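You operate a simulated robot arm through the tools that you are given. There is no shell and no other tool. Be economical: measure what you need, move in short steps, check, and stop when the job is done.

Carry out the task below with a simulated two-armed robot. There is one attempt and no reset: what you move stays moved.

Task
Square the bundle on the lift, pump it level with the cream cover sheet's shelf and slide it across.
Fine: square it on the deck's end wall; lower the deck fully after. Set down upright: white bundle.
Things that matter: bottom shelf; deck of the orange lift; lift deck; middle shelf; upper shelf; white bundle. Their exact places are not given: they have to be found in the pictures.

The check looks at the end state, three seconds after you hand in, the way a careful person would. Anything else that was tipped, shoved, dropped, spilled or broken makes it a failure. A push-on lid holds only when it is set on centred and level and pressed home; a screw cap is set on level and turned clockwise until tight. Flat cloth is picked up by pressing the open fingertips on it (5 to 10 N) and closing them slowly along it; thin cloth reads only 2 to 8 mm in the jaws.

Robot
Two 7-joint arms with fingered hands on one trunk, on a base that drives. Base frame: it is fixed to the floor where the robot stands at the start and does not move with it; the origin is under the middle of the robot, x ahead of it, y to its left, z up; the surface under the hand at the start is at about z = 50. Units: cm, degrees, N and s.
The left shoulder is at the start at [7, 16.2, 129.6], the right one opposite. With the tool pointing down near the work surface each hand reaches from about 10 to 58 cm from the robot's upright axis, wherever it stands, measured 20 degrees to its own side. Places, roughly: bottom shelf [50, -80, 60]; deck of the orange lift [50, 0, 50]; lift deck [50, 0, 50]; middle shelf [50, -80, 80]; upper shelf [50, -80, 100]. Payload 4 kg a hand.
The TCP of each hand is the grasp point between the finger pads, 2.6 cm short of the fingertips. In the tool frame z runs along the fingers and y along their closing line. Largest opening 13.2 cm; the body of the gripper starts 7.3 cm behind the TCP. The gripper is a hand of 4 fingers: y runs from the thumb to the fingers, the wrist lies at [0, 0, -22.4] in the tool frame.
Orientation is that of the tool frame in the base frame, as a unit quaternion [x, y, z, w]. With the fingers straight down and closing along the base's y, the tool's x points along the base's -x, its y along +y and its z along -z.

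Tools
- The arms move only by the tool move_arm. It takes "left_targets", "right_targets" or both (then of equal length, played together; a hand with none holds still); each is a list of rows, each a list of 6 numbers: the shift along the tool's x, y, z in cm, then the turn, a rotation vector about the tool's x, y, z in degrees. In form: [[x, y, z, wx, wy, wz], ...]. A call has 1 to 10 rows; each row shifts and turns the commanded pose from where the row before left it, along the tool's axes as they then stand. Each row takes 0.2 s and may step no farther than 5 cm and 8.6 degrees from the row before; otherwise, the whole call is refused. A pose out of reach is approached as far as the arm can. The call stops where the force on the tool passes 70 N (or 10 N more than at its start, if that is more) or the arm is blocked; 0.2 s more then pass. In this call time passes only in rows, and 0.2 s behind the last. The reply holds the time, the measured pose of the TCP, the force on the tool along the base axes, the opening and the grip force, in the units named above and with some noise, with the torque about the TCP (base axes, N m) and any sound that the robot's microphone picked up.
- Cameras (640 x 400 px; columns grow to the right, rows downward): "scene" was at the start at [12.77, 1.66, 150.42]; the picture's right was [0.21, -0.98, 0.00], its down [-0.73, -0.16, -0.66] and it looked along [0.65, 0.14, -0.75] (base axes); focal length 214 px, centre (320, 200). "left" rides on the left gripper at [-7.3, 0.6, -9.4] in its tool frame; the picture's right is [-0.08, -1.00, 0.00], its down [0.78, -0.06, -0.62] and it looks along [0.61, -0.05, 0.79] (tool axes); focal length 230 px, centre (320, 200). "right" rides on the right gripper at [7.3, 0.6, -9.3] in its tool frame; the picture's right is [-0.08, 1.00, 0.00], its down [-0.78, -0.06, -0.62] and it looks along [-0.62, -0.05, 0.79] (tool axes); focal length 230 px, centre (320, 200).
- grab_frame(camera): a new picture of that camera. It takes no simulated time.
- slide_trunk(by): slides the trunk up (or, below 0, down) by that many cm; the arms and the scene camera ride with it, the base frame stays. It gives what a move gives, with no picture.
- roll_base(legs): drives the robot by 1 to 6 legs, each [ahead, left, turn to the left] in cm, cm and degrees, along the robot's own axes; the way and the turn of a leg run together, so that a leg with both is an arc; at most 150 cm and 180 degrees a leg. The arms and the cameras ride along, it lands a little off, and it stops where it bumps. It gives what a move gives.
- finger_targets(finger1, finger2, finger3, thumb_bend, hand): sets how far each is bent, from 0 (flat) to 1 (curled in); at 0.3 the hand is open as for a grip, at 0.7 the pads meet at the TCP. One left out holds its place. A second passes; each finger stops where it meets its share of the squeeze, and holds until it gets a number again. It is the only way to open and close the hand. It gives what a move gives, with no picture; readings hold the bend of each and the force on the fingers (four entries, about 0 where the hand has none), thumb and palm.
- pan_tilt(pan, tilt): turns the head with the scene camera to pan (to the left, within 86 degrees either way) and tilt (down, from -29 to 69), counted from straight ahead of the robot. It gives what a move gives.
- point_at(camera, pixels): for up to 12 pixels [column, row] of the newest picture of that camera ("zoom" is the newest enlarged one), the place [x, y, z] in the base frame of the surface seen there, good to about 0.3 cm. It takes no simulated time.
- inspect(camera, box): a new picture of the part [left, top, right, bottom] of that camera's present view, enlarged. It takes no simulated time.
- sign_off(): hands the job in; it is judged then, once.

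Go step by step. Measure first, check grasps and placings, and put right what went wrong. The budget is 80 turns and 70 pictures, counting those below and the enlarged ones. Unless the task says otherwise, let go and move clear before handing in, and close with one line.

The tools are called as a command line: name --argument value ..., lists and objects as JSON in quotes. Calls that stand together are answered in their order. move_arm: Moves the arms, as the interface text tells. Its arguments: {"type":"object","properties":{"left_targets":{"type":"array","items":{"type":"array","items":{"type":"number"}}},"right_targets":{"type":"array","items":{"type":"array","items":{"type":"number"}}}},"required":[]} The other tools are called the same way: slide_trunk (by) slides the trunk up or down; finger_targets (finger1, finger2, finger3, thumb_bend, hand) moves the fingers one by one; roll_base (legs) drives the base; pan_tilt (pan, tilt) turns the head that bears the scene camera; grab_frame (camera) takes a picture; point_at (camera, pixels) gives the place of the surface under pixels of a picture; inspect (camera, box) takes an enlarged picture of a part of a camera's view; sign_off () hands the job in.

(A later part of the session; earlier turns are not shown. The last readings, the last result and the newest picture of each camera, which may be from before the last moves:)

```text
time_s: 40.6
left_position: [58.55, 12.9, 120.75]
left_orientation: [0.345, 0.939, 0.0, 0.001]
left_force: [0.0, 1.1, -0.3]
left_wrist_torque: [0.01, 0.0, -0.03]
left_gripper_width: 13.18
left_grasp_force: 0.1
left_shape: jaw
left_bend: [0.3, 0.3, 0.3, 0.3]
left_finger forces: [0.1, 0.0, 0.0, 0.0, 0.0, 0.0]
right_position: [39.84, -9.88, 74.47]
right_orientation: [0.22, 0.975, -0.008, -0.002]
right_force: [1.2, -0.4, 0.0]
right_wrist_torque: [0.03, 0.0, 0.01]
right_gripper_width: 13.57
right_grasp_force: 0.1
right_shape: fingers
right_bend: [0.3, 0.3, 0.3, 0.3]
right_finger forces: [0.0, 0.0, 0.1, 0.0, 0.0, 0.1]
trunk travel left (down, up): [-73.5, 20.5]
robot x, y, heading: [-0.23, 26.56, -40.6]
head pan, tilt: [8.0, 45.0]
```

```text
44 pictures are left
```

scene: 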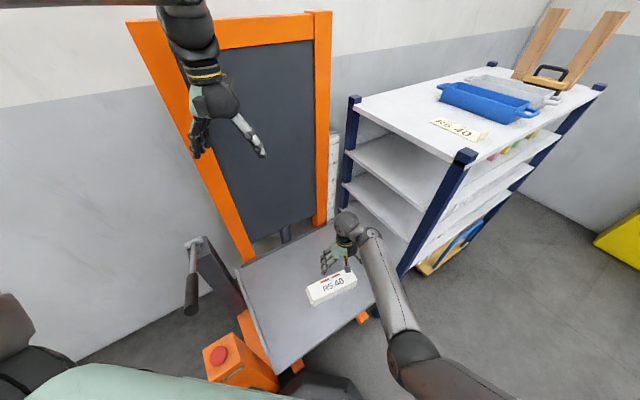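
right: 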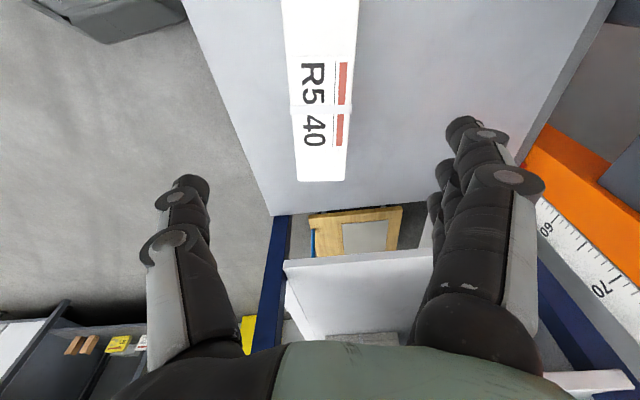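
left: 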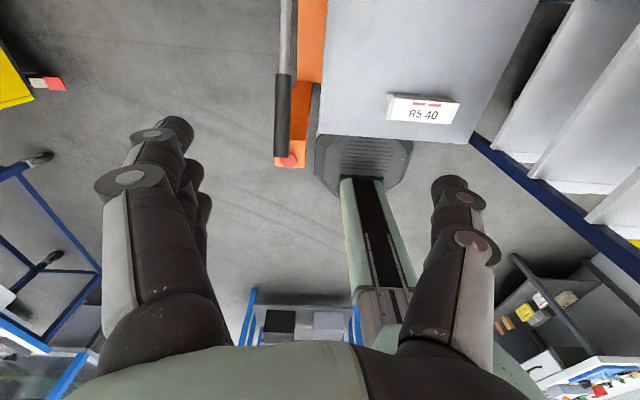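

Rotation works; 25° remain. I'll finish it and measure the bundle's right end (around (357,280)).

move_arm --right_targets '[[0, -2, 0, 0, 0, -8.5], [0, -2, 0, 0, 0, -8.5], [0, -2, 0, 0, 0, -8.4]]'

inspect --camera "scene" --box '[230, 200, 420, 380]'

```text
time_s: 41.4
left_position: [58.63, 12.8, 120.82]
left_orientation: [0.345, 0.939, 0.0, 0.0]
left_force: [-0.4, -0.5, 0.1]
left_wrist_torque: [0.02, 0.02, -0.01]
left_gripper_width: 13.21
left_grasp_force: 0.1
left_shape: jaw
left_bend: [0.3, 0.3, 0.3, 0.3]
left_finger forces: [0.0, 0.0, 0.1, 0.0, 0.0, 0.0]
right_position: [39.13, -13.98, 74.96]
right_orientation: [-0.005, 1.0, 0.001, 0.005]
right_force: [0.5, -0.5, -0.3]
right_wrist_torque: [0.01, 0.01, -0.03]
right_gripper_width: 13.58
right_grasp_force: 0.2
right_shape: fingers
right_bend: [0.3, 0.3, 0.3, 0.3]
right_finger forces: [0.0, 0.1, 0.0, 0.1, 0.1, 0.0]
trunk travel left (down, up): [-73.5, 20.5]
robot x, y, heading: [-0.57, 26.41, -40.3]
head pan, tilt: [8.0, 45.0]
```

```text
2.22 times, centred on (325, 290) of scene
```

zoom: 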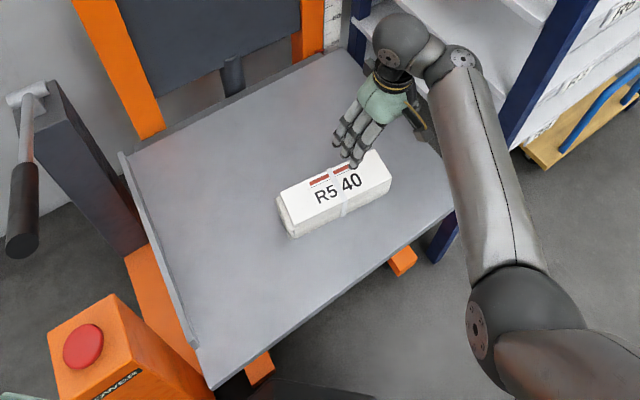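

point_at --camera "zoom" --pixels '[[388, 182], [385, 196], [278, 193], [294, 235], [286, 226], [376, 155], [130, 175], [194, 320], [198, 348], [430, 200], [445, 215]]'

```text
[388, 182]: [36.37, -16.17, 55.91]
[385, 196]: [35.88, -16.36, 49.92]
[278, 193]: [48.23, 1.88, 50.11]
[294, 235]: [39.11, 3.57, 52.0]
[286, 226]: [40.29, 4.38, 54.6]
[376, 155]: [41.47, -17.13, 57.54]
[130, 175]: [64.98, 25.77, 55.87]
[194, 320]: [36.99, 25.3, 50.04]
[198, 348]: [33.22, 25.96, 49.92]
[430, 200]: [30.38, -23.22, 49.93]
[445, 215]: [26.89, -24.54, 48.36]
```

The bundle hardly moved: it still spans y≈+4…-17 with a few degrees of yaw, and the wall's inner face is y≈25.5. I'll shift the robot -10 in y so the pusher comes beside the bundle's right end, with the thumb tucked in.

finger_targets --hand "right" --thumb_bend 0.75

slide_trunk --by -6

roll_base --legs '[[7, -8.2, 0]]'

inspect --camera "scene" --box '[230, 180, 450, 380]'

grab_frame --camera "right"

```text
time_s: 42.4
left_position: [58.68, 12.82, 120.59]
left_orientation: [0.345, 0.939, 0.001, 0.0]
left_force: [-1.1, -0.4, 0.0]
left_wrist_torque: [0.05, -0.03, 0.04]
left_gripper_width: 13.18
left_grasp_force: 0.2
left_shape: jaw
left_bend: [0.3, 0.3, 0.3, 0.3]
left_finger forces: [0.1, 0.0, 0.1, 0.1, 0.1, 0.1]
right_position: [39.11, -14.15, 74.95]
right_orientation: [-0.004, 1.0, 0.001, 0.004]
right_force: [0.7, -0.2, 0.7]
right_wrist_torque: [-0.02, -0.04, -0.03]
right_gripper_width: 6.36
right_grasp_force: 0.1
right_shape: fingers
right_bend: [0.3, 0.3, 0.3, 0.75]
right_finger forces: [0.0, 0.0, 0.0, 0.0, 0.1, 0.0]
trunk travel left (down, up): [-73.5, 20.5]
robot x, y, heading: [-0.15, 26.17, -40.7]
head pan, tilt: [8.0, 45.0]
```

```text
time_s: 43.4
left_position: [58.74, 12.85, 114.69]
left_orientation: [0.345, 0.939, -0.001, 0.0]
left_force: [-0.7, 0.4, -0.5]
left_wrist_torque: [0.01, 0.01, 0.0]
left_gripper_width: 13.18
left_grasp_force: 0.1
left_shape: jaw
left_bend: [0.3, 0.3, 0.3, 0.3]
left_finger forces: [0.1, 0.0, 0.0, 0.1, 0.0, 0.1]
right_position: [39.06, -14.15, 69.03]
right_orientation: [-0.003, 1.0, 0.001, 0.004]
right_force: [0.4, -0.2, 0.3]
right_wrist_torque: [0.01, 0.0, -0.02]
right_gripper_width: 6.4
right_grasp_force: 0.1
right_shape: fingers
right_bend: [0.3, 0.3, 0.3, 0.75]
right_finger forces: [0.1, 0.1, 0.0, 0.0, 0.1, 0.0]
trunk travel left (down, up): [-67.5, 26.5]
robot x, y, heading: [-0.43, 26.42, -40.5]
head pan, tilt: [8.0, 45.0]
```

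```text
time_s: 44.6
left_position: [58.65, 2.34, 114.62]
left_orientation: [0.345, 0.939, 0.0, 0.0]
left_force: [0.7, -0.1, -0.8]
left_wrist_torque: [0.0, 0.02, 0.0]
left_gripper_width: 13.21
left_grasp_force: 0.1
left_shape: jaw
left_bend: [0.3, 0.3, 0.3, 0.3]
left_finger forces: [0.0, 0.1, 0.0, 0.1, 0.0, 0.0]
right_position: [38.97, -24.84, 69.12]
right_orientation: [-0.005, 1.0, 0.001, 0.004]
right_force: [-0.4, 0.1, 0.4]
right_wrist_torque: [-0.02, 0.0, -0.01]
right_gripper_width: 6.39
right_grasp_force: 0.1
right_shape: fingers
right_bend: [0.3, 0.3, 0.3, 0.75]
right_finger forces: [0.0, 0.0, 0.0, 0.1, 0.1, 0.0]
trunk travel left (down, up): [-67.5, 26.5]
robot x, y, heading: [-0.05, 15.31, -40.5]
head pan, tilt: [8.0, 45.0]
```

```text
2.00 times, centred on (340, 280) of scene
```

zoom: 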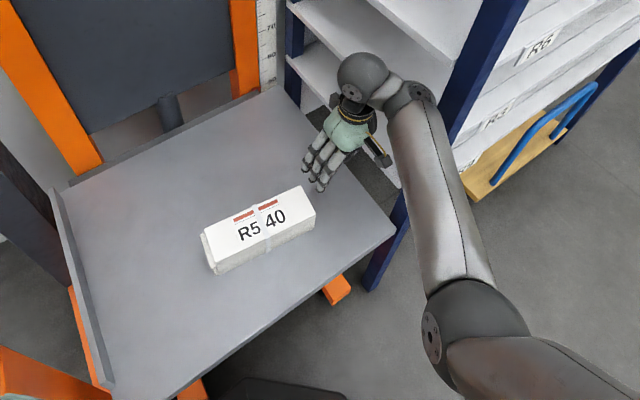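

```text
41 pictures are left
```

right: 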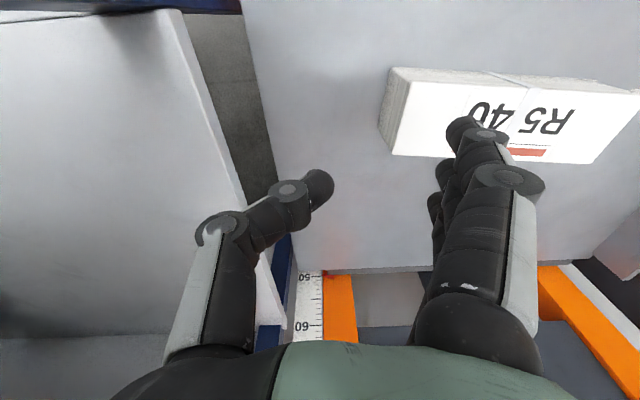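

point_at --camera "right" --pixels '[[225, 150], [262, 280], [395, 110], [385, 140], [393, 155], [505, 220], [470, 125], [185, 30]]'

finger_targets --hand "right" --finger1 0.42 --finger2 0.42 --finger3 0.42

grab_frame --camera "right"

```text
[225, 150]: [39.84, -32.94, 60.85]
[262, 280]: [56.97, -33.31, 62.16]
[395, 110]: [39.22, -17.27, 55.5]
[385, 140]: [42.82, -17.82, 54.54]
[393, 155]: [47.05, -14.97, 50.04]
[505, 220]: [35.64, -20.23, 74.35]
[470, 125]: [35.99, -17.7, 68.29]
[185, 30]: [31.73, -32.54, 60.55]
```

```text
time_s: 45.6
left_position: [58.57, 2.16, 114.76]
left_orientation: [0.345, 0.938, 0.0, 0.0]
left_force: [0.2, -0.2, -0.5]
left_wrist_torque: [-0.01, 0.03, -0.01]
left_gripper_width: 13.21
left_grasp_force: 0.1
left_shape: jaw
left_bend: [0.3, 0.3, 0.3, 0.3]
left_finger forces: [0.0, 0.0, 0.0, 0.1, 0.0, 0.0]
right_position: [38.85, -24.8, 69.0]
right_orientation: [-0.003, 1.0, 0.001, 0.003]
right_force: [-0.3, -0.1, -0.1]
right_wrist_torque: [0.01, -0.02, 0.01]
right_gripper_width: 4.64
right_grasp_force: 0.0
right_shape: fingers
right_bend: [0.42, 0.42, 0.42, 0.75]
right_finger forces: [0.0, 0.0, 0.1, 0.1, 0.0, 0.1]
trunk travel left (down, up): [-67.5, 26.5]
robot x, y, heading: [-0.33, 15.56, -40.0]
head pan, tilt: [8.0, 45.0]
```

```text
40 pictures are left
```

right: 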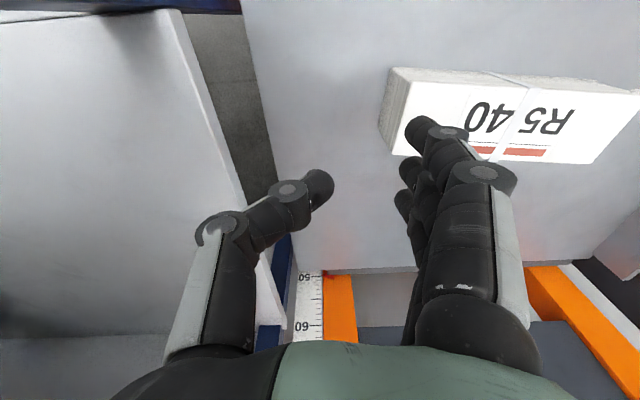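

The shelf edge is at y=-32.9 and the bundle end at y≈-17.8. With fingers at 0.36 there's clearance on both sides; lowering beside the end.

finger_targets --hand "right" --finger1 0.36 --finger2 0.36 --finger3 0.36

move_arm --right_targets '[[0, -0.2, 5, 0, 0, 0], [0, 0, 5, 0, 0, 0], [0, 0, 2.5, 0, 0, 0], [0, 0, 2.3, 0, 0, 0]]'

grab_frame --camera "right"

```text
time_s: 46.6
left_position: [58.52, 2.1, 114.73]
left_orientation: [0.345, 0.939, 0.0, 0.0]
left_force: [0.7, -0.3, -0.3]
left_wrist_torque: [0.0, -0.01, 0.01]
left_gripper_width: 13.16
left_grasp_force: 0.2
left_shape: jaw
left_bend: [0.3, 0.3, 0.3, 0.3]
left_finger forces: [0.0, 0.1, 0.0, 0.0, 0.0, 0.0]
right_position: [39.0, -24.72, 68.95]
right_orientation: [-0.004, 1.0, 0.001, 0.004]
right_force: [0.7, -0.3, 0.2]
right_wrist_torque: [0.02, 0.01, -0.01]
right_gripper_width: 5.46
right_grasp_force: 0.1
right_shape: fingers
right_bend: [0.36, 0.36, 0.36, 0.75]
right_finger forces: [0.0, 0.0, 0.0, 0.1, 0.0, 0.1]
trunk travel left (down, up): [-67.5, 26.5]
robot x, y, heading: [-0.34, 15.67, -40.6]
head pan, tilt: [8.0, 45.0]
```

```text
time_s: 47.6
left_position: [58.73, 2.13, 114.59]
left_orientation: [0.346, 0.938, 0.0, 0.0]
left_force: [0.4, 1.1, 0.5]
left_wrist_torque: [-0.02, -0.02, 0.0]
left_gripper_width: 13.2
left_grasp_force: 0.1
left_shape: jaw
left_bend: [0.3, 0.3, 0.3, 0.3]
left_finger forces: [0.0, 0.1, 0.0, 0.0, 0.1, 0.0]
right_position: [38.91, -25.14, 54.06]
right_orientation: [-0.004, 1.0, 0.001, 0.004]
right_force: [-1.3, 0.2, 0.1]
right_wrist_torque: [-0.02, -0.01, 0.02]
right_gripper_width: 5.49
right_grasp_force: 0.1
right_shape: fingers
right_bend: [0.36, 0.36, 0.36, 0.75]
right_finger forces: [0.0, 0.0, 0.0, 0.0, 0.1, 0.1]
trunk travel left (down, up): [-67.5, 26.5]
robot x, y, heading: [-1.12, 15.35, -40.4]
head pan, tilt: [8.0, 45.0]
```

```text
39 pictures are left
```

right: 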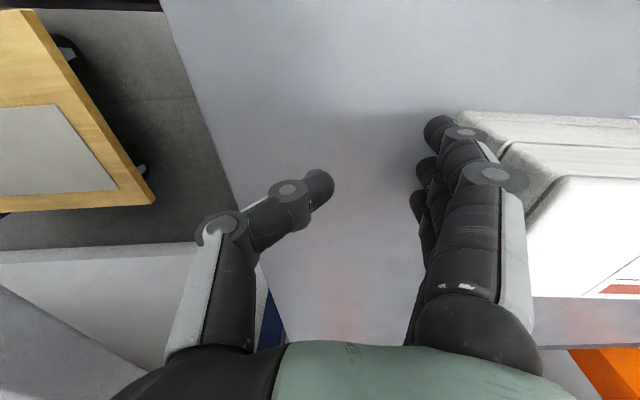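

The fingers are beside the bundle's end. Pushing +y in slow small rows.

move_arm --right_targets '[[0, 1, 0, 0, 0, 0], [0, 1, 0, 0, 0, 0], [0, 1, 0, 0, 0, 0], [0, 1, 0, 0, 0, 0], [0, 1, 0, 0, 0, 0], [0, 1, 0, 0, 0, 0], [0, 1, 0, 0, 0, 0], [0, 1, 0, 0, 0, 0], [0, 1, 0, 0, 0, 0], [0, 1, 0, 0, 0, 0]]'

inspect --camera "scene" --box '[230, 180, 450, 380]'

grab_frame --camera "right"

```text
time_s: 49.8
left_position: [58.5, 2.2, 114.87]
left_orientation: [0.345, 0.939, 0.0, 0.0]
left_force: [-0.9, 0.8, -0.1]
left_wrist_torque: [0.03, 0.02, 0.01]
left_gripper_width: 13.19
left_grasp_force: 0.1
left_shape: jaw
left_bend: [0.3, 0.3, 0.3, 0.3]
left_finger forces: [0.0, 0.0, 0.0, 0.0, 0.0, 0.1]
right_position: [38.91, -14.77, 54.37]
right_orientation: [-0.004, 1.0, 0.001, 0.005]
right_force: [0.7, -2.7, 0.3]
right_wrist_torque: [0.07, 0.02, -0.05]
right_gripper_width: 5.48
right_grasp_force: 1.5
right_shape: fingers
right_bend: [0.36, 0.36, 0.38, 0.75]
right_finger forces: [0.0, 0.0, 2.6, 0.0, 0.0, 0.0]
trunk travel left (down, up): [-67.5, 26.5]
robot x, y, heading: [-0.35, 15.6, -40.4]
head pan, tilt: [8.0, 45.0]
```

```text
2.00 times, centred on (340, 280) of scene
```

zoom: 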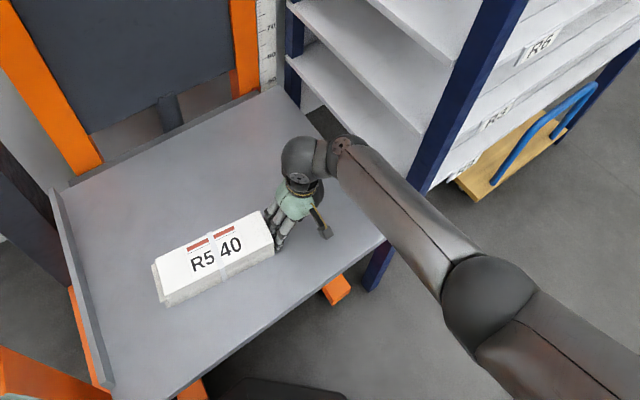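

```text
37 pictures are left
```

right: 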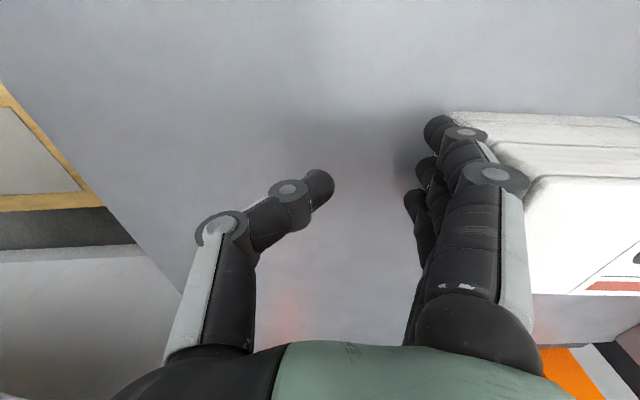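

It slides evenly at under 3 N. Opening the fingers to 0.3 for a flat pushing face and continuing.

finger_targets --hand "right" --finger1 0.3 --finger2 0.3 --finger3 0.3

move_arm --right_targets '[[0, 1, 0, 0, 0, 0], [0, 1, 0, 0, 0, 0], [0, 1, 0, 0, 0, 0], [0, 1, 0, 0, 0, 0], [0, 1, 0, 0, 0, 0], [0, 1, 0, 0, 0, 0], [0, 1, 0, 0, 0, 0], [0, 1, 0, 0, 0, 0]]'

inspect --camera "scene" --box '[230, 180, 450, 380]'

```text
time_s: 50.8
left_position: [58.49, 2.23, 114.73]
left_orientation: [0.345, 0.939, 0.0, 0.0]
left_force: [0.0, 0.2, -0.2]
left_wrist_torque: [-0.04, 0.01, -0.01]
left_gripper_width: 13.21
left_grasp_force: 0.1
left_shape: jaw
left_bend: [0.3, 0.3, 0.3, 0.3]
left_finger forces: [0.0, 0.0, 0.1, 0.0, 0.0, 0.1]
right_position: [39.07, -14.86, 54.12]
right_orientation: [-0.005, 1.0, 0.001, 0.004]
right_force: [0.0, -0.8, 0.6]
right_wrist_torque: [-0.06, 0.0, -0.01]
right_gripper_width: 6.39
right_grasp_force: 0.0
right_shape: fingers
right_bend: [0.3, 0.3, 0.32, 0.75]
right_finger forces: [0.0, 0.1, 1.0, 0.0, 0.1, 0.0]
trunk travel left (down, up): [-67.5, 26.5]
robot x, y, heading: [-0.26, 15.91, -40.4]
head pan, tilt: [8.0, 45.0]
```

```text
time_s: 52.6
left_position: [58.55, 2.12, 114.72]
left_orientation: [0.345, 0.939, -0.001, 0.0]
left_force: [0.5, -0.3, 0.5]
left_wrist_torque: [0.04, -0.01, -0.01]
left_gripper_width: 13.19
left_grasp_force: 0.1
left_shape: jaw
left_bend: [0.3, 0.3, 0.3, 0.3]
left_finger forces: [0.1, 0.0, 0.0, 0.0, 0.0, 0.1]
right_position: [38.99, -6.86, 54.19]
right_orientation: [-0.005, 1.0, 0.001, 0.004]
right_force: [-0.7, -3.1, 0.1]
right_wrist_torque: [-0.04, 0.03, -0.05]
right_gripper_width: 6.36
right_grasp_force: 1.9
right_shape: fingers
right_bend: [0.3, 0.31, 0.33, 0.75]
right_finger forces: [0.0, 0.7, 1.8, 0.0, 0.0, 0.0]
trunk travel left (down, up): [-67.5, 26.5]
robot x, y, heading: [-0.36, 15.92, -40.3]
head pan, tilt: [8.0, 45.0]
```

```text
2.00 times, centred on (340, 280) of scene
```

zoom: 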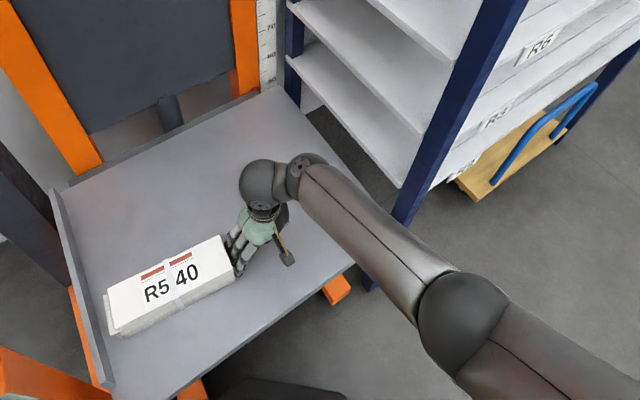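

The bundle is about 3 cm from the wall. Pushing on in smaller steps until contact.

move_arm --right_targets '[[0, 0.8, 0, 0, 0, 0], [0, 0.8, 0, 0, 0, 0], [0, 0.8, 0, 0, 0, 0], [0, 0.6, 0, 0, 0, 0]]'

inspect --camera "scene" --box '[250, 270, 370, 380]'

```text
time_s: 53.6
left_position: [58.54, 2.11, 114.65]
left_orientation: [0.345, 0.939, 0.0, 0.0]
left_force: [-0.4, -0.8, 0.1]
left_wrist_torque: [0.01, 0.07, 0.0]
left_gripper_width: 13.2
left_grasp_force: 0.1
left_shape: jaw
left_bend: [0.3, 0.3, 0.3, 0.3]
left_finger forces: [0.0, 0.0, 0.0, 0.0, 0.1, 0.1]
right_position: [38.97, -3.88, 54.29]
right_orientation: [-0.005, 1.0, 0.001, 0.004]
right_force: [0.3, -2.8, 0.2]
right_wrist_torque: [-0.07, 0.02, -0.06]
right_gripper_width: 6.37
right_grasp_force: 1.3
right_shape: fingers
right_bend: [0.3, 0.31, 0.33, 0.75]
right_finger forces: [0.1, 0.9, 2.0, 0.1, 0.1, 0.0]
trunk travel left (down, up): [-67.5, 26.5]
robot x, y, heading: [-0.45, 15.59, -40.3]
head pan, tilt: [8.0, 45.0]
```

```text
3.64 times, centred on (310, 325) of scene
```

zoom: 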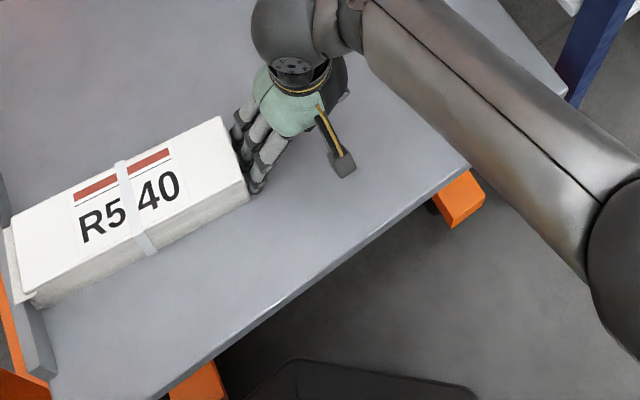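

Nearly at the wall; the right end is already flush under the fingers. A few more small steps to knock the layers up.

move_arm --right_targets '[[0, 0.5, 0, 0, 0, 0], [0, 0.5, 0, 0, 0, 0], [0, 0.5, 0, 0, 0, 0], [0, 0.5, 0, 0, 0, 0]]'

inspect --camera "scene" --box '[230, 270, 350, 380]'

```text
time_s: 54.6
left_position: [58.49, 1.98, 114.75]
left_orientation: [0.346, 0.938, 0.001, 0.0]
left_force: [-0.6, 0.4, 0.7]
left_wrist_torque: [0.0, -0.01, -0.02]
left_gripper_width: 13.19
left_grasp_force: 0.0
left_shape: jaw
left_bend: [0.3, 0.3, 0.3, 0.3]
left_finger forces: [0.0, 0.0, 0.1, 0.1, 0.1, 0.0]
right_position: [38.86, -2.53, 54.35]
right_orientation: [-0.002, 1.0, -0.001, 0.005]
right_force: [-0.1, -27.8, 7.0]
right_wrist_torque: [0.29, -0.04, -0.15]
right_gripper_width: 5.52
right_grasp_force: 13.9
right_shape: fingers
right_bend: [0.36, 0.36, 0.36, 0.75]
right_finger forces: [6.9, 10.1, 10.8, 0.0, 0.1, 0.1]
trunk travel left (down, up): [-67.5, 26.5]
robot x, y, heading: [-0.62, 15.58, -40.4]
head pan, tilt: [8.0, 45.0]
```

```text
3.64 times, centred on (290, 325) of scene
```

zoom: 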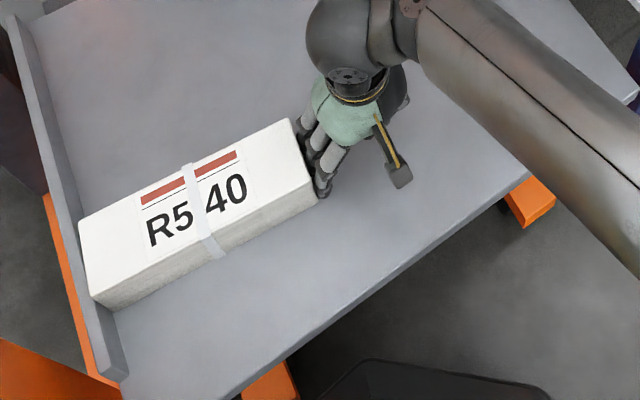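

All three fingers carry 7–11 N, the layers have closed up flush, and the bundle sits square on the wall. I'll back off, rise, and look at the lever next.

move_arm --right_targets '[[0, -2, 0, 0, 0, 0], [0, -2, 0, 0, 0, 0], [0, -2, -3, 0, 0, 0], [0, -1, -4.5, 0, 0, 0], [0, 0, -5, 0, 0, 0], [0, 0, -5, 0, 0, 0], [0, 0, -5, 0, 0, 0]]'

inspect --camera "scene" --box '[180, 220, 380, 390]'

```text
time_s: 56.0
left_position: [58.34, 1.86, 114.75]
left_orientation: [0.345, 0.938, 0.0, 0.0]
left_force: [-1.0, -0.8, -0.8]
left_wrist_torque: [0.03, -0.02, -0.03]
left_gripper_width: 13.18
left_grasp_force: 0.1
left_shape: jaw
left_bend: [0.3, 0.3, 0.3, 0.3]
left_finger forces: [0.1, 0.1, 0.0, 0.1, 0.0, 0.1]
right_position: [34.13, -22.98, 68.85]
right_orientation: [0.036, 0.994, -0.101, -0.031]
right_force: [0.0, 0.5, -1.4]
right_wrist_torque: [0.03, 0.0, 0.0]
right_gripper_width: 6.37
right_grasp_force: 0.1
right_shape: fingers
right_bend: [0.3, 0.3, 0.3, 0.75]
right_finger forces: [0.0, 0.0, 0.1, 0.0, 0.0, 0.0]
trunk travel left (down, up): [-67.5, 26.5]
robot x, y, heading: [-0.31, 15.73, -40.7]
head pan, tilt: [8.0, 45.0]
stopped in row 6 (right hand): the arm was blocked; the commanded pose is now the measured one
```

```text
2.35 times, centred on (280, 305) of scene
```

zoom: 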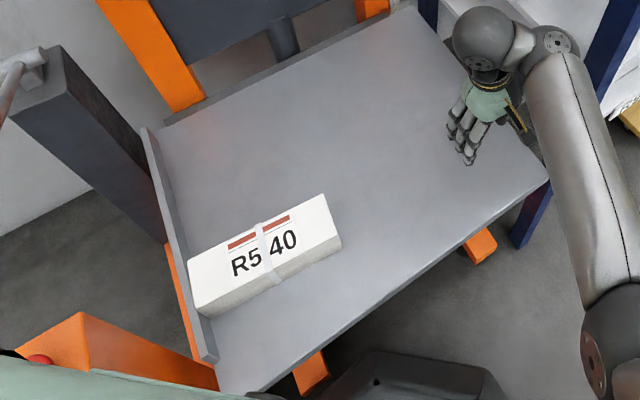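

The bundle is clean and square. The arm hit another limit, so I'll raise the trunk straight up and back out along the way I came.

point_at --camera "zoom" --pixels '[[195, 305], [210, 316], [190, 262], [330, 198], [340, 240], [322, 250], [215, 352]]'

slide_trunk --by 26

roll_base --legs '[[-45, -8, 0]]'

pan_tilt --pan 35 --tilt 40

grab_frame --camera "scene"

```text
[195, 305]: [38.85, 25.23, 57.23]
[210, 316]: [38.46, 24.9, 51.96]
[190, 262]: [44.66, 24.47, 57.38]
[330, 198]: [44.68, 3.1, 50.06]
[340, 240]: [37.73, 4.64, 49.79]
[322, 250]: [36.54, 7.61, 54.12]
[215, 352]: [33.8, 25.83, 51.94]
```

```text
time_s: 58.7
left_position: [58.62, 2.19, 140.61]
left_orientation: [0.345, 0.939, 0.0, 0.001]
left_force: [-0.1, -0.6, 0.6]
left_wrist_torque: [-0.01, -0.04, 0.0]
left_gripper_width: 13.21
left_grasp_force: 0.0
left_shape: jaw
left_bend: [0.3, 0.3, 0.3, 0.3]
left_finger forces: [0.0, 0.0, 0.0, 0.0, 0.0, 0.0]
right_position: [34.34, -22.79, 94.94]
right_orientation: [0.036, 0.993, -0.104, -0.032]
right_force: [-0.4, -0.8, 1.6]
right_wrist_torque: [-0.01, 0.03, -0.03]
right_gripper_width: 6.35
right_grasp_force: 0.1
right_shape: fingers
right_bend: [0.3, 0.3, 0.3, 0.75]
right_finger forces: [0.0, 0.0, 0.0, 0.0, 0.1, 0.1]
trunk travel left (down, up): [-93.5, 0.5]
robot x, y, heading: [-0.29, 15.5, -40.6]
head pan, tilt: [8.0, 45.0]
```

```text
time_s: 61.4
left_position: [20.05, 24.86, 140.56]
left_orientation: [0.345, 0.938, -0.001, -0.001]
left_force: [-0.1, 0.7, -0.7]
left_wrist_torque: [0.0, 0.05, 0.02]
left_gripper_width: 13.19
left_grasp_force: 0.1
left_shape: jaw
left_bend: [0.3, 0.3, 0.3, 0.3]
left_finger forces: [0.0, 0.0, 0.0, 0.1, 0.0, 0.0]
right_position: [-4.37, -0.32, 94.77]
right_orientation: [0.035, 0.994, -0.102, -0.032]
right_force: [-1.2, -0.5, 0.8]
right_wrist_torque: [-0.03, 0.02, 0.04]
right_gripper_width: 6.38
right_grasp_force: 0.1
right_shape: fingers
right_bend: [0.3, 0.3, 0.3, 0.75]
right_finger forces: [0.0, 0.0, 0.1, 0.1, 0.0, 0.0]
trunk travel left (down, up): [-93.5, 0.5]
robot x, y, heading: [-39.41, 38.22, -40.7]
head pan, tilt: [8.0, 45.0]
```

```text
time_s: 62.3
left_position: [19.75, 24.82, 140.66]
left_orientation: [0.346, 0.938, 0.001, 0.001]
left_force: [0.0, -0.9, 0.1]
left_wrist_torque: [0.02, 0.01, 0.0]
left_gripper_width: 13.17
left_grasp_force: 0.0
left_shape: jaw
left_bend: [0.3, 0.3, 0.3, 0.3]
left_finger forces: [0.0, 0.0, 0.1, 0.0, 0.0, 0.1]
right_position: [-4.45, -0.22, 94.93]
right_orientation: [0.035, 0.994, -0.103, -0.032]
right_force: [0.2, 0.1, -0.4]
right_wrist_torque: [0.0, 0.0, -0.01]
right_gripper_width: 6.39
right_grasp_force: 0.2
right_shape: fingers
right_bend: [0.3, 0.3, 0.3, 0.75]
right_finger forces: [0.0, 0.1, 0.1, 0.1, 0.1, 0.0]
trunk travel left (down, up): [-93.5, 0.5]
robot x, y, heading: [-39.2, 38.53, -40.6]
head pan, tilt: [35.0, 40.0]
```

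```text
32 pictures are left
```

scene: 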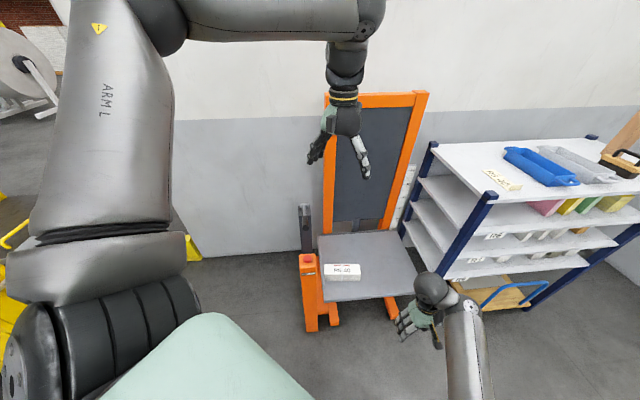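

Bundle verified flush at the wall (left end y≈25). Now I'll straighten and raise the right arm out of the deck's way before going to the lever with the left hand.

move_arm --right_targets '[[0, 0, 0, -6, -2, 0], [0, 0, 0, -5.7, -1.7, 0], [0, 0, 0, 0, 0, 8.5], [0, 0, 0, 0, 0, 8.5], [0, 0, 0, 0, 0, 8.5], [0, 0, 0, 0, 0, 8.5], [0, -1, -4.5, 0, 0, 0], [0, -1, -4.5, 0, 0, 0], [0, -1, -4.5, 0, 0, 0], [0, -1, -4.5, 0, 0, 0]]'

move_arm --right_targets '[[0, 0, -4.9, 0, 0, 0], [0, 0, -4.9, 0, 0, 0], [0, 0, -4.9, 0, 0, 0], [0, 0, -4.9, 0, 0, 0]]'

```text
time_s: 64.5
left_position: [19.86, 24.69, 140.73]
left_orientation: [0.345, 0.939, -0.001, -0.001]
left_force: [-0.6, -0.3, -0.7]
left_wrist_torque: [0.01, 0.02, -0.02]
left_gripper_width: 13.18
left_grasp_force: 0.0
left_shape: jaw
left_bend: [0.3, 0.3, 0.3, 0.3]
left_finger forces: [0.1, 0.1, 0.0, 0.1, 0.0, 0.1]
right_position: [-5.37, -2.07, 103.65]
right_orientation: [0.325, 0.946, 0.001, 0.005]
right_force: [-0.1, 0.3, -0.7]
right_wrist_torque: [0.01, -0.03, -0.01]
right_gripper_width: 6.37
right_grasp_force: 0.1
right_shape: fingers
right_bend: [0.3, 0.3, 0.3, 0.75]
right_finger forces: [0.1, 0.0, 0.1, 0.0, 0.0, 0.0]
right hand out of reach, approached as far as the arm can: row 8, 9, 10
trunk travel left (down, up): [-93.5, 0.5]
robot x, y, heading: [-38.92, 38.36, -40.4]
head pan, tilt: [35.0, 40.0]
```

```text
time_s: 65.5
left_position: [19.84, 24.92, 140.67]
left_orientation: [0.346, 0.938, -0.001, 0.0]
left_force: [-0.1, 0.1, -0.2]
left_wrist_torque: [0.04, 0.0, 0.01]
left_gripper_width: 13.19
left_grasp_force: 0.1
left_shape: jaw
left_bend: [0.3, 0.3, 0.3, 0.3]
left_finger forces: [0.1, 0.0, 0.1, 0.1, 0.0, 0.0]
right_position: [-1.63, -1.42, 105.24]
right_orientation: [0.325, 0.946, -0.001, 0.005]
right_force: [0.3, -0.4, -0.6]
right_wrist_torque: [0.01, 0.0, 0.03]
right_gripper_width: 6.4
right_grasp_force: 0.0
right_shape: fingers
right_bend: [0.3, 0.3, 0.3, 0.75]
right_finger forces: [0.0, 0.0, 0.0, 0.0, 0.0, 0.1]
right hand out of reach, approached as far as the arm can: row 1, 2, 3, 4
trunk travel left (down, up): [-93.5, 0.5]
robot x, y, heading: [-39.63, 38.54, -40.4]
head pan, tilt: [35.0, 40.0]
```

The arm can't rise there; I'll move it outward (ahead and to the right), as in the start pose, where it could be high.

move_arm --right_targets '[[-4, -2, 0, 0, 0, 0], [-4, -2, 0, 0, 0, 0], [-4, -2, 0, 0, 0, 0], [-2, -2, -3, 0, 0, 0]]'

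grab_frame --camera "scene"

```text
time_s: 66.5
left_position: [19.76, 24.72, 140.66]
left_orientation: [0.345, 0.939, -0.001, 0.0]
left_force: [0.9, 0.3, 0.5]
left_wrist_torque: [0.02, 0.02, -0.02]
left_gripper_width: 13.2
left_grasp_force: 0.0
left_shape: jaw
left_bend: [0.3, 0.3, 0.3, 0.3]
left_finger forces: [0.1, 0.0, 0.1, 0.1, 0.0, 0.1]
right_position: [4.38, -16.3, 108.43]
right_orientation: [0.325, 0.946, -0.002, 0.004]
right_force: [0.0, -0.1, 0.0]
right_wrist_torque: [0.01, 0.02, -0.02]
right_gripper_width: 6.38
right_grasp_force: 0.0
right_shape: fingers
right_bend: [0.3, 0.3, 0.3, 0.75]
right_finger forces: [0.0, 0.0, 0.1, 0.0, 0.1, 0.0]
trunk travel left (down, up): [-93.5, 0.5]
robot x, y, heading: [-39.23, 38.2, -40.6]
head pan, tilt: [35.0, 40.0]
```

```text
31 pictures are left
```

scene: 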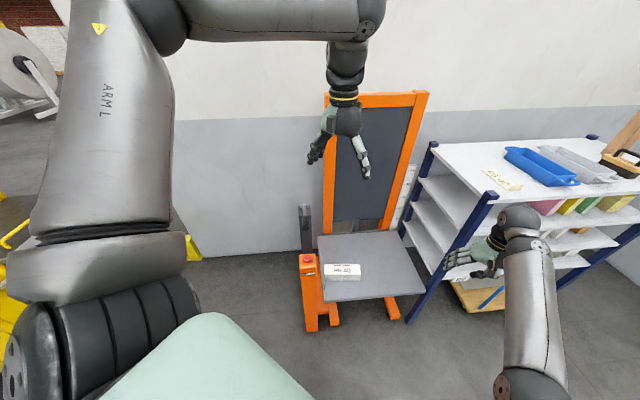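

move_arm --right_targets '[[0, 0, -4.9, 0, 0, 0], [0, 0, -4.9, 0, 0, 0], [0, 0, -4.9, 0, 0, 0], [0, 0, -4.9, 0, 0, 0]]'

```text
time_s: 67.5
left_position: [19.79, 24.78, 140.62]
left_orientation: [0.345, 0.939, 0.0, 0.0]
left_force: [-0.7, -0.6, -0.8]
left_wrist_torque: [0.02, 0.02, -0.01]
left_gripper_width: 13.2
left_grasp_force: 0.1
left_shape: jaw
left_bend: [0.3, 0.3, 0.3, 0.3]
left_finger forces: [0.0, 0.0, 0.0, 0.0, 0.0, 0.0]
right_position: [5.43, -21.67, 122.63]
right_orientation: [0.325, 0.946, -0.001, 0.004]
right_force: [0.1, 0.2, 0.2]
right_wrist_torque: [0.0, -0.01, 0.0]
right_gripper_width: 6.39
right_grasp_force: 0.2
right_shape: fingers
right_bend: [0.3, 0.3, 0.3, 0.75]
right_finger forces: [0.0, 0.0, 0.0, 0.1, 0.1, 0.1]
right hand out of reach, approached as far as the arm can: row 2, 3, 4
trunk travel left (down, up): [-93.5, 0.5]
robot x, y, heading: [-39.16, 38.38, -40.5]
head pan, tilt: [35.0, 40.0]
```

Right hand is high enough (z≈122). I'll pull it in a little, then turn to heading 0 and drive to the lever side.

move_arm --right_targets '[[4, 0, 0, 0, 0, 0], [4, 0, 0, 0, 0, 0]]'

roll_base --legs '[[0, 0, 40.5], [20, -29.4, 0]]'

pan_tilt --pan 20 --tilt 48

grab_frame --camera "scene"

```text
time_s: 68.1
left_position: [19.89, 24.81, 140.75]
left_orientation: [0.346, 0.938, 0.0, 0.0]
left_force: [0.5, -1.0, -0.4]
left_wrist_torque: [0.01, 0.03, 0.01]
left_gripper_width: 13.19
left_grasp_force: 0.0
left_shape: jaw
left_bend: [0.3, 0.3, 0.3, 0.3]
left_finger forces: [0.0, 0.0, 0.0, 0.1, 0.0, 0.0]
right_position: [5.37, -21.57, 122.56]
right_orientation: [0.326, 0.945, -0.001, 0.004]
right_force: [-0.4, -0.8, -1.2]
right_wrist_torque: [-0.02, -0.01, 0.02]
right_gripper_width: 6.37
right_grasp_force: 0.0
right_shape: fingers
right_bend: [0.3, 0.3, 0.3, 0.75]
right_finger forces: [0.0, 0.1, 0.1, 0.1, 0.1, 0.0]
right hand out of reach, approached as far as the arm can: row 1, 2
trunk travel left (down, up): [-93.5, 0.5]
robot x, y, heading: [-39.05, 38.25, -40.4]
head pan, tilt: [35.0, 40.0]
```

```text
time_s: 72.2
left_position: [33.91, 35.63, 140.64]
left_orientation: [0.008, 1.0, -0.002, 0.001]
left_force: [-0.5, -0.4, -0.8]
left_wrist_torque: [-0.04, -0.02, -0.01]
left_gripper_width: 13.17
left_grasp_force: 0.0
left_shape: jaw
left_bend: [0.3, 0.3, 0.3, 0.3]
left_finger forces: [0.0, 0.0, 0.1, 0.0, 0.1, 0.0]
right_position: [52.2, -9.35, 122.69]
right_orientation: [-0.011, 1.0, -0.001, 0.005]
right_force: [-0.7, 1.0, -0.7]
right_wrist_torque: [-0.03, 0.0, -0.03]
right_gripper_width: 6.38
right_grasp_force: 0.0
right_shape: fingers
right_bend: [0.3, 0.3, 0.3, 0.75]
right_finger forces: [0.0, 0.0, 0.1, 0.1, 0.1, 0.1]
trunk travel left (down, up): [-93.5, 0.5]
robot x, y, heading: [-20.4, 8.28, -1.4]
head pan, tilt: [35.0, 40.0]
```

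```text
time_s: 73.0
left_position: [34.05, 35.4, 140.74]
left_orientation: [0.009, 1.0, 0.001, -0.001]
left_force: [0.7, -0.9, 0.5]
left_wrist_torque: [0.01, -0.01, 0.02]
left_gripper_width: 13.17
left_grasp_force: 0.1
left_shape: jaw
left_bend: [0.3, 0.3, 0.3, 0.3]
left_finger forces: [0.0, 0.0, 0.0, 0.0, 0.1, 0.0]
right_position: [52.29, -9.59, 122.56]
right_orientation: [-0.011, 1.0, -0.001, 0.004]
right_force: [0.4, -0.2, -0.1]
right_wrist_torque: [0.0, 0.0, 0.05]
right_gripper_width: 6.37
right_grasp_force: 0.1
right_shape: fingers
right_bend: [0.3, 0.3, 0.3, 0.75]
right_finger forces: [0.0, 0.1, 0.0, 0.0, 0.1, 0.0]
trunk travel left (down, up): [-93.5, 0.5]
robot x, y, heading: [-19.91, 8.38, -1.1]
head pan, tilt: [20.0, 48.0]
```

```text
30 pictures are left
```

scene: 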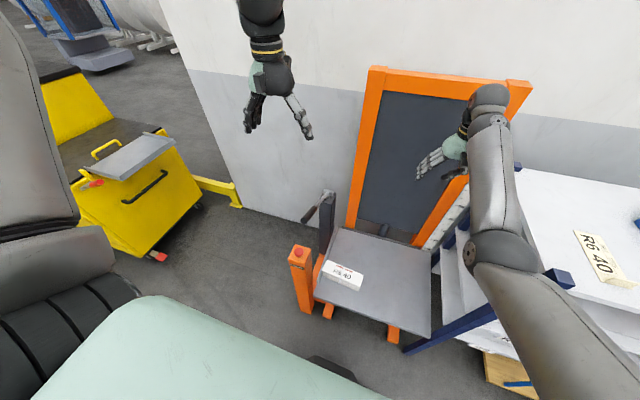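

Lever grip is near (46,33,92). I'll drive ahead 14 cm and descend above it with the left hand open.

roll_base --legs '[[14, 0, 1.2]]'

move_arm --left_targets '[[0, 0, 5, 0, 0, 0], [0, 0, 5, 0, 0, 0], [0, 0, 5, 0, 0, 0], [0, 0, 5, 0, 0, 0], [0, 0, 5, 0, 0, 0], [0, 0, 5, 0, 0, 0]]'

grab_frame --camera "left"

```text
time_s: 74.3
left_position: [46.64, 36.61, 140.84]
left_orientation: [-0.002, 1.0, 0.001, 0.002]
left_force: [-0.5, -0.3, 1.0]
left_wrist_torque: [0.02, -0.03, 0.0]
left_gripper_width: 13.19
left_grasp_force: 0.0
left_shape: jaw
left_bend: [0.3, 0.3, 0.3, 0.3]
left_finger forces: [0.0, 0.0, 0.0, 0.0, 0.0, 0.0]
right_position: [66.17, -8.15, 122.78]
right_orientation: [-0.024, 1.0, 0.001, 0.006]
right_force: [0.5, 0.4, -0.1]
right_wrist_torque: [0.02, -0.02, 0.01]
right_gripper_width: 6.39
right_grasp_force: 0.0
right_shape: fingers
right_bend: [0.3, 0.3, 0.3, 0.75]
right_finger forces: [0.0, 0.1, 0.0, 0.0, 0.1, 0.0]
trunk travel left (down, up): [-93.5, 0.5]
robot x, y, heading: [-6.27, 8.22, 0.2]
head pan, tilt: [20.0, 48.0]
```

```text
time_s: 75.7
left_position: [47.11, 36.83, 110.75]
left_orientation: [-0.003, 1.0, 0.0, 0.001]
left_force: [0.0, 1.1, 0.3]
left_wrist_torque: [0.03, 0.0, -0.01]
left_gripper_width: 13.17
left_grasp_force: 0.1
left_shape: jaw
left_bend: [0.3, 0.3, 0.3, 0.3]
left_finger forces: [0.0, 0.0, 0.0, 0.0, 0.1, 0.1]
right_position: [66.67, -8.02, 122.63]
right_orientation: [-0.024, 1.0, 0.001, 0.004]
right_force: [0.0, 0.1, 0.1]
right_wrist_torque: [-0.01, 0.03, -0.01]
right_gripper_width: 6.37
right_grasp_force: 0.0
right_shape: fingers
right_bend: [0.3, 0.3, 0.3, 0.75]
right_finger forces: [0.0, 0.0, 0.0, 0.0, 0.0, 0.1]
trunk travel left (down, up): [-93.5, 0.5]
robot x, y, heading: [-6.36, 8.31, 0.2]
head pan, tilt: [20.0, 48.0]
```

```text
29 pictures are left
```

left: 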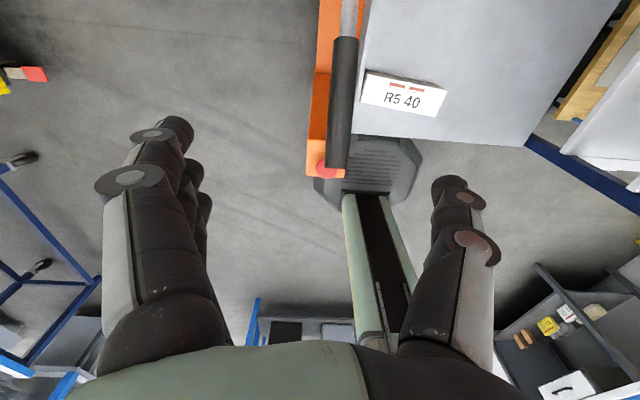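

point_at --camera "left" --pixels '[[338, 160], [340, 110], [345, 60], [347, 15], [325, 170]]'

```text
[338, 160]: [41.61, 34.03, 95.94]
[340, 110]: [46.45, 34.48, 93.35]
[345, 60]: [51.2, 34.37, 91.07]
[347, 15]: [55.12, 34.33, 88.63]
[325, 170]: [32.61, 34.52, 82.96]
```

The grip runs at y≈34.4, top at z≈93.4 for x=46.5. Shifting over it, descending and closing.

move_arm --left_targets '[[1.5, -2.4, 0, 0, 0, 0], [0, 0, 5, 0, 0, 0], [0, 0, 5, 0, 0, 0], [0, 0, 5, 0, 0, 0], [0, 0, 3, 0, 0, 0]]'

finger_targets --hand "left" --finger1 0.66 --finger2 0.66 --finger3 0.66 --thumb_bend 0.66

grab_frame --camera "left"

```text
time_s: 76.9
left_position: [45.49, 34.3, 92.64]
left_orientation: [-0.003, 1.0, -0.001, 0.0]
left_force: [0.7, 0.2, -0.8]
left_wrist_torque: [-0.02, 0.03, 0.02]
left_gripper_width: 13.19
left_grasp_force: 0.0
left_shape: jaw
left_bend: [0.3, 0.3, 0.3, 0.3]
left_finger forces: [0.0, 0.1, 0.0, 0.0, 0.0, 0.0]
right_position: [66.31, -7.98, 122.55]
right_orientation: [-0.024, 1.0, 0.001, 0.006]
right_force: [0.1, 0.2, 0.5]
right_wrist_torque: [-0.03, -0.02, 0.0]
right_gripper_width: 6.37
right_grasp_force: 0.1
right_shape: fingers
right_bend: [0.3, 0.3, 0.3, 0.75]
right_finger forces: [0.1, 0.0, 0.0, 0.0, 0.0, 0.1]
trunk travel left (down, up): [-93.5, 0.5]
robot x, y, heading: [-6.49, 8.55, 0.5]
head pan, tilt: [20.0, 48.0]
```

```text
time_s: 77.9
left_position: [45.53, 34.31, 92.71]
left_orientation: [-0.002, 1.0, 0.0, 0.0]
left_force: [-1.4, 1.4, -1.9]
left_wrist_torque: [0.0, 0.06, 0.05]
left_gripper_width: 3.04
left_grasp_force: 3.6
left_shape: fingers
left_bend: [0.62, 0.65, 0.66, 0.65]
left_finger forces: [3.1, 1.0, 0.0, 0.0, 2.5, 0.0]
right_position: [66.53, -8.05, 122.68]
right_orientation: [-0.023, 1.0, 0.001, 0.004]
right_force: [-0.1, 0.3, 1.0]
right_wrist_torque: [0.02, 0.01, 0.0]
right_gripper_width: 6.39
right_grasp_force: 0.1
right_shape: fingers
right_bend: [0.3, 0.3, 0.3, 0.75]
right_finger forces: [0.1, 0.0, 0.1, 0.1, 0.0, 0.0]
trunk travel left (down, up): [-93.5, 0.5]
robot x, y, heading: [-6.4, 8.33, -0.0]
head pan, tilt: [20.0, 48.0]
```

```text
28 pictures are left
```

left: 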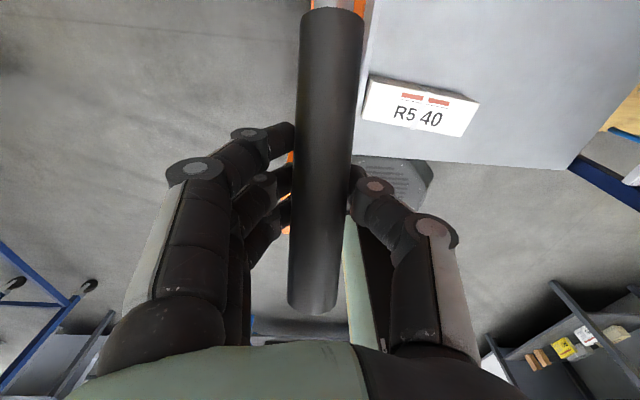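

The handle is gripped (both sides in contact). First down-stroke along the arc about the pivot at (73.5,34,77.5).

move_arm --left_targets '[[1.25, 0, 2.5, 0, 0, 0], [1.0, 0, 2.6, 0, 0, 0], [0.75, 0, 2.65, 0, 0, 0], [0.55, 0, 2.75, 0, 0, 0], [0.3, 0, 2.75, 0, 0, 0], [0.05, 0, 2.8, 0, 0, 0]]'

grab_frame --camera "scene"

```text
time_s: 79.3
left_position: [41.84, 33.95, 76.68]
left_orientation: [-0.001, 1.0, -0.001, 0.001]
left_force: [-1.6, 0.4, 3.5]
left_wrist_torque: [0.01, -0.06, -0.01]
left_gripper_width: 2.34
left_grasp_force: 1.2
left_shape: fingers
left_bend: [0.66, 0.66, 0.66, 0.66]
left_finger forces: [0.0, 0.1, 0.1, 0.0, 0.0, 3.9]
right_position: [66.27, -8.03, 122.64]
right_orientation: [-0.024, 1.0, 0.0, 0.006]
right_force: [-0.3, -0.2, -0.6]
right_wrist_torque: [0.0, 0.01, -0.02]
right_gripper_width: 6.38
right_grasp_force: 0.1
right_shape: fingers
right_bend: [0.3, 0.3, 0.3, 0.75]
right_finger forces: [0.0, 0.0, 0.0, 0.0, 0.0, 0.0]
trunk travel left (down, up): [-93.5, 0.5]
robot x, y, heading: [-6.47, 8.45, 0.1]
head pan, tilt: [20.0, 48.0]
```

```text
27 pictures are left
```

scene: 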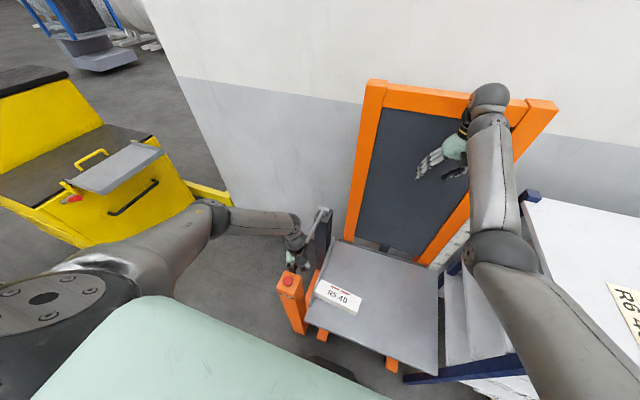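

The handle slid up against the palm (3.9 N) – a good cage. Checking whether the deck rose.

point_at --camera "scene" --pixels '[[400, 300], [390, 340], [340, 294], [322, 215], [288, 281], [410, 350]]'

move_arm --left_targets '[[-0.2, 0, 2.75, 0, 0, 0], [-0.45, 0, 2.75, 0, 0, 0], [-0.5, 0, 2.6, 0, 0, 0]]'

inspect --camera "scene" --box '[250, 180, 480, 380]'

```text
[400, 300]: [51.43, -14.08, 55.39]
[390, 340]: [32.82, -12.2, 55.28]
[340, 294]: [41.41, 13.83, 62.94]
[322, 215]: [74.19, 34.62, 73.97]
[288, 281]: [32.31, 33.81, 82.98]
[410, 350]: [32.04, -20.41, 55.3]
```

```text
time_s: 80.0
left_position: [42.53, 33.7, 71.35]
left_orientation: [-0.004, 1.0, 0.001, -0.001]
left_force: [-8.6, 0.1, 31.2]
left_wrist_torque: [0.13, -1.42, 0.01]
left_gripper_width: 2.38
left_grasp_force: 15.1
left_shape: fingers
left_bend: [0.66, 0.66, 0.66, 0.66]
left_finger forces: [0.0, 0.1, 0.0, 0.0, 0.0, 30.6]
right_position: [65.82, -8.23, 122.84]
right_orientation: [-0.023, 1.0, 0.0, 0.007]
right_force: [0.1, 0.6, 0.0]
right_wrist_torque: [-0.03, -0.03, -0.01]
right_gripper_width: 6.37
right_grasp_force: 0.0
right_shape: fingers
right_bend: [0.3, 0.3, 0.3, 0.75]
right_finger forces: [0.1, 0.1, 0.0, 0.0, 0.1, 0.1]
trunk travel left (down, up): [-93.5, 0.5]
robot x, y, heading: [-6.52, 8.06, 0.3]
head pan, tilt: [20.0, 48.0]
stopped in row 3 (left hand): the force on the tool passed its limit at 131 N (the readings are from after the stop); the commanded pose is now the measured one
```

```text
2.00 times, centred on (365, 280) of scene
```

zoom: 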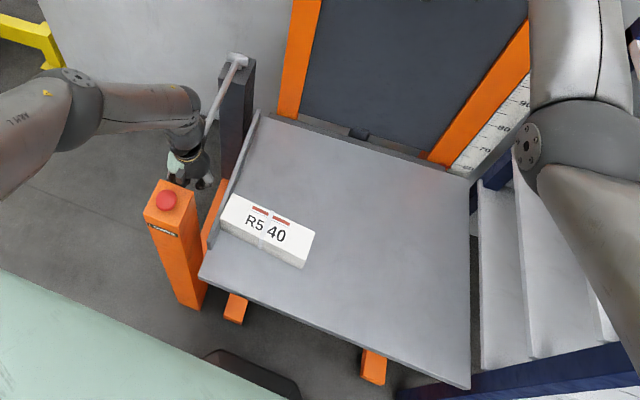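

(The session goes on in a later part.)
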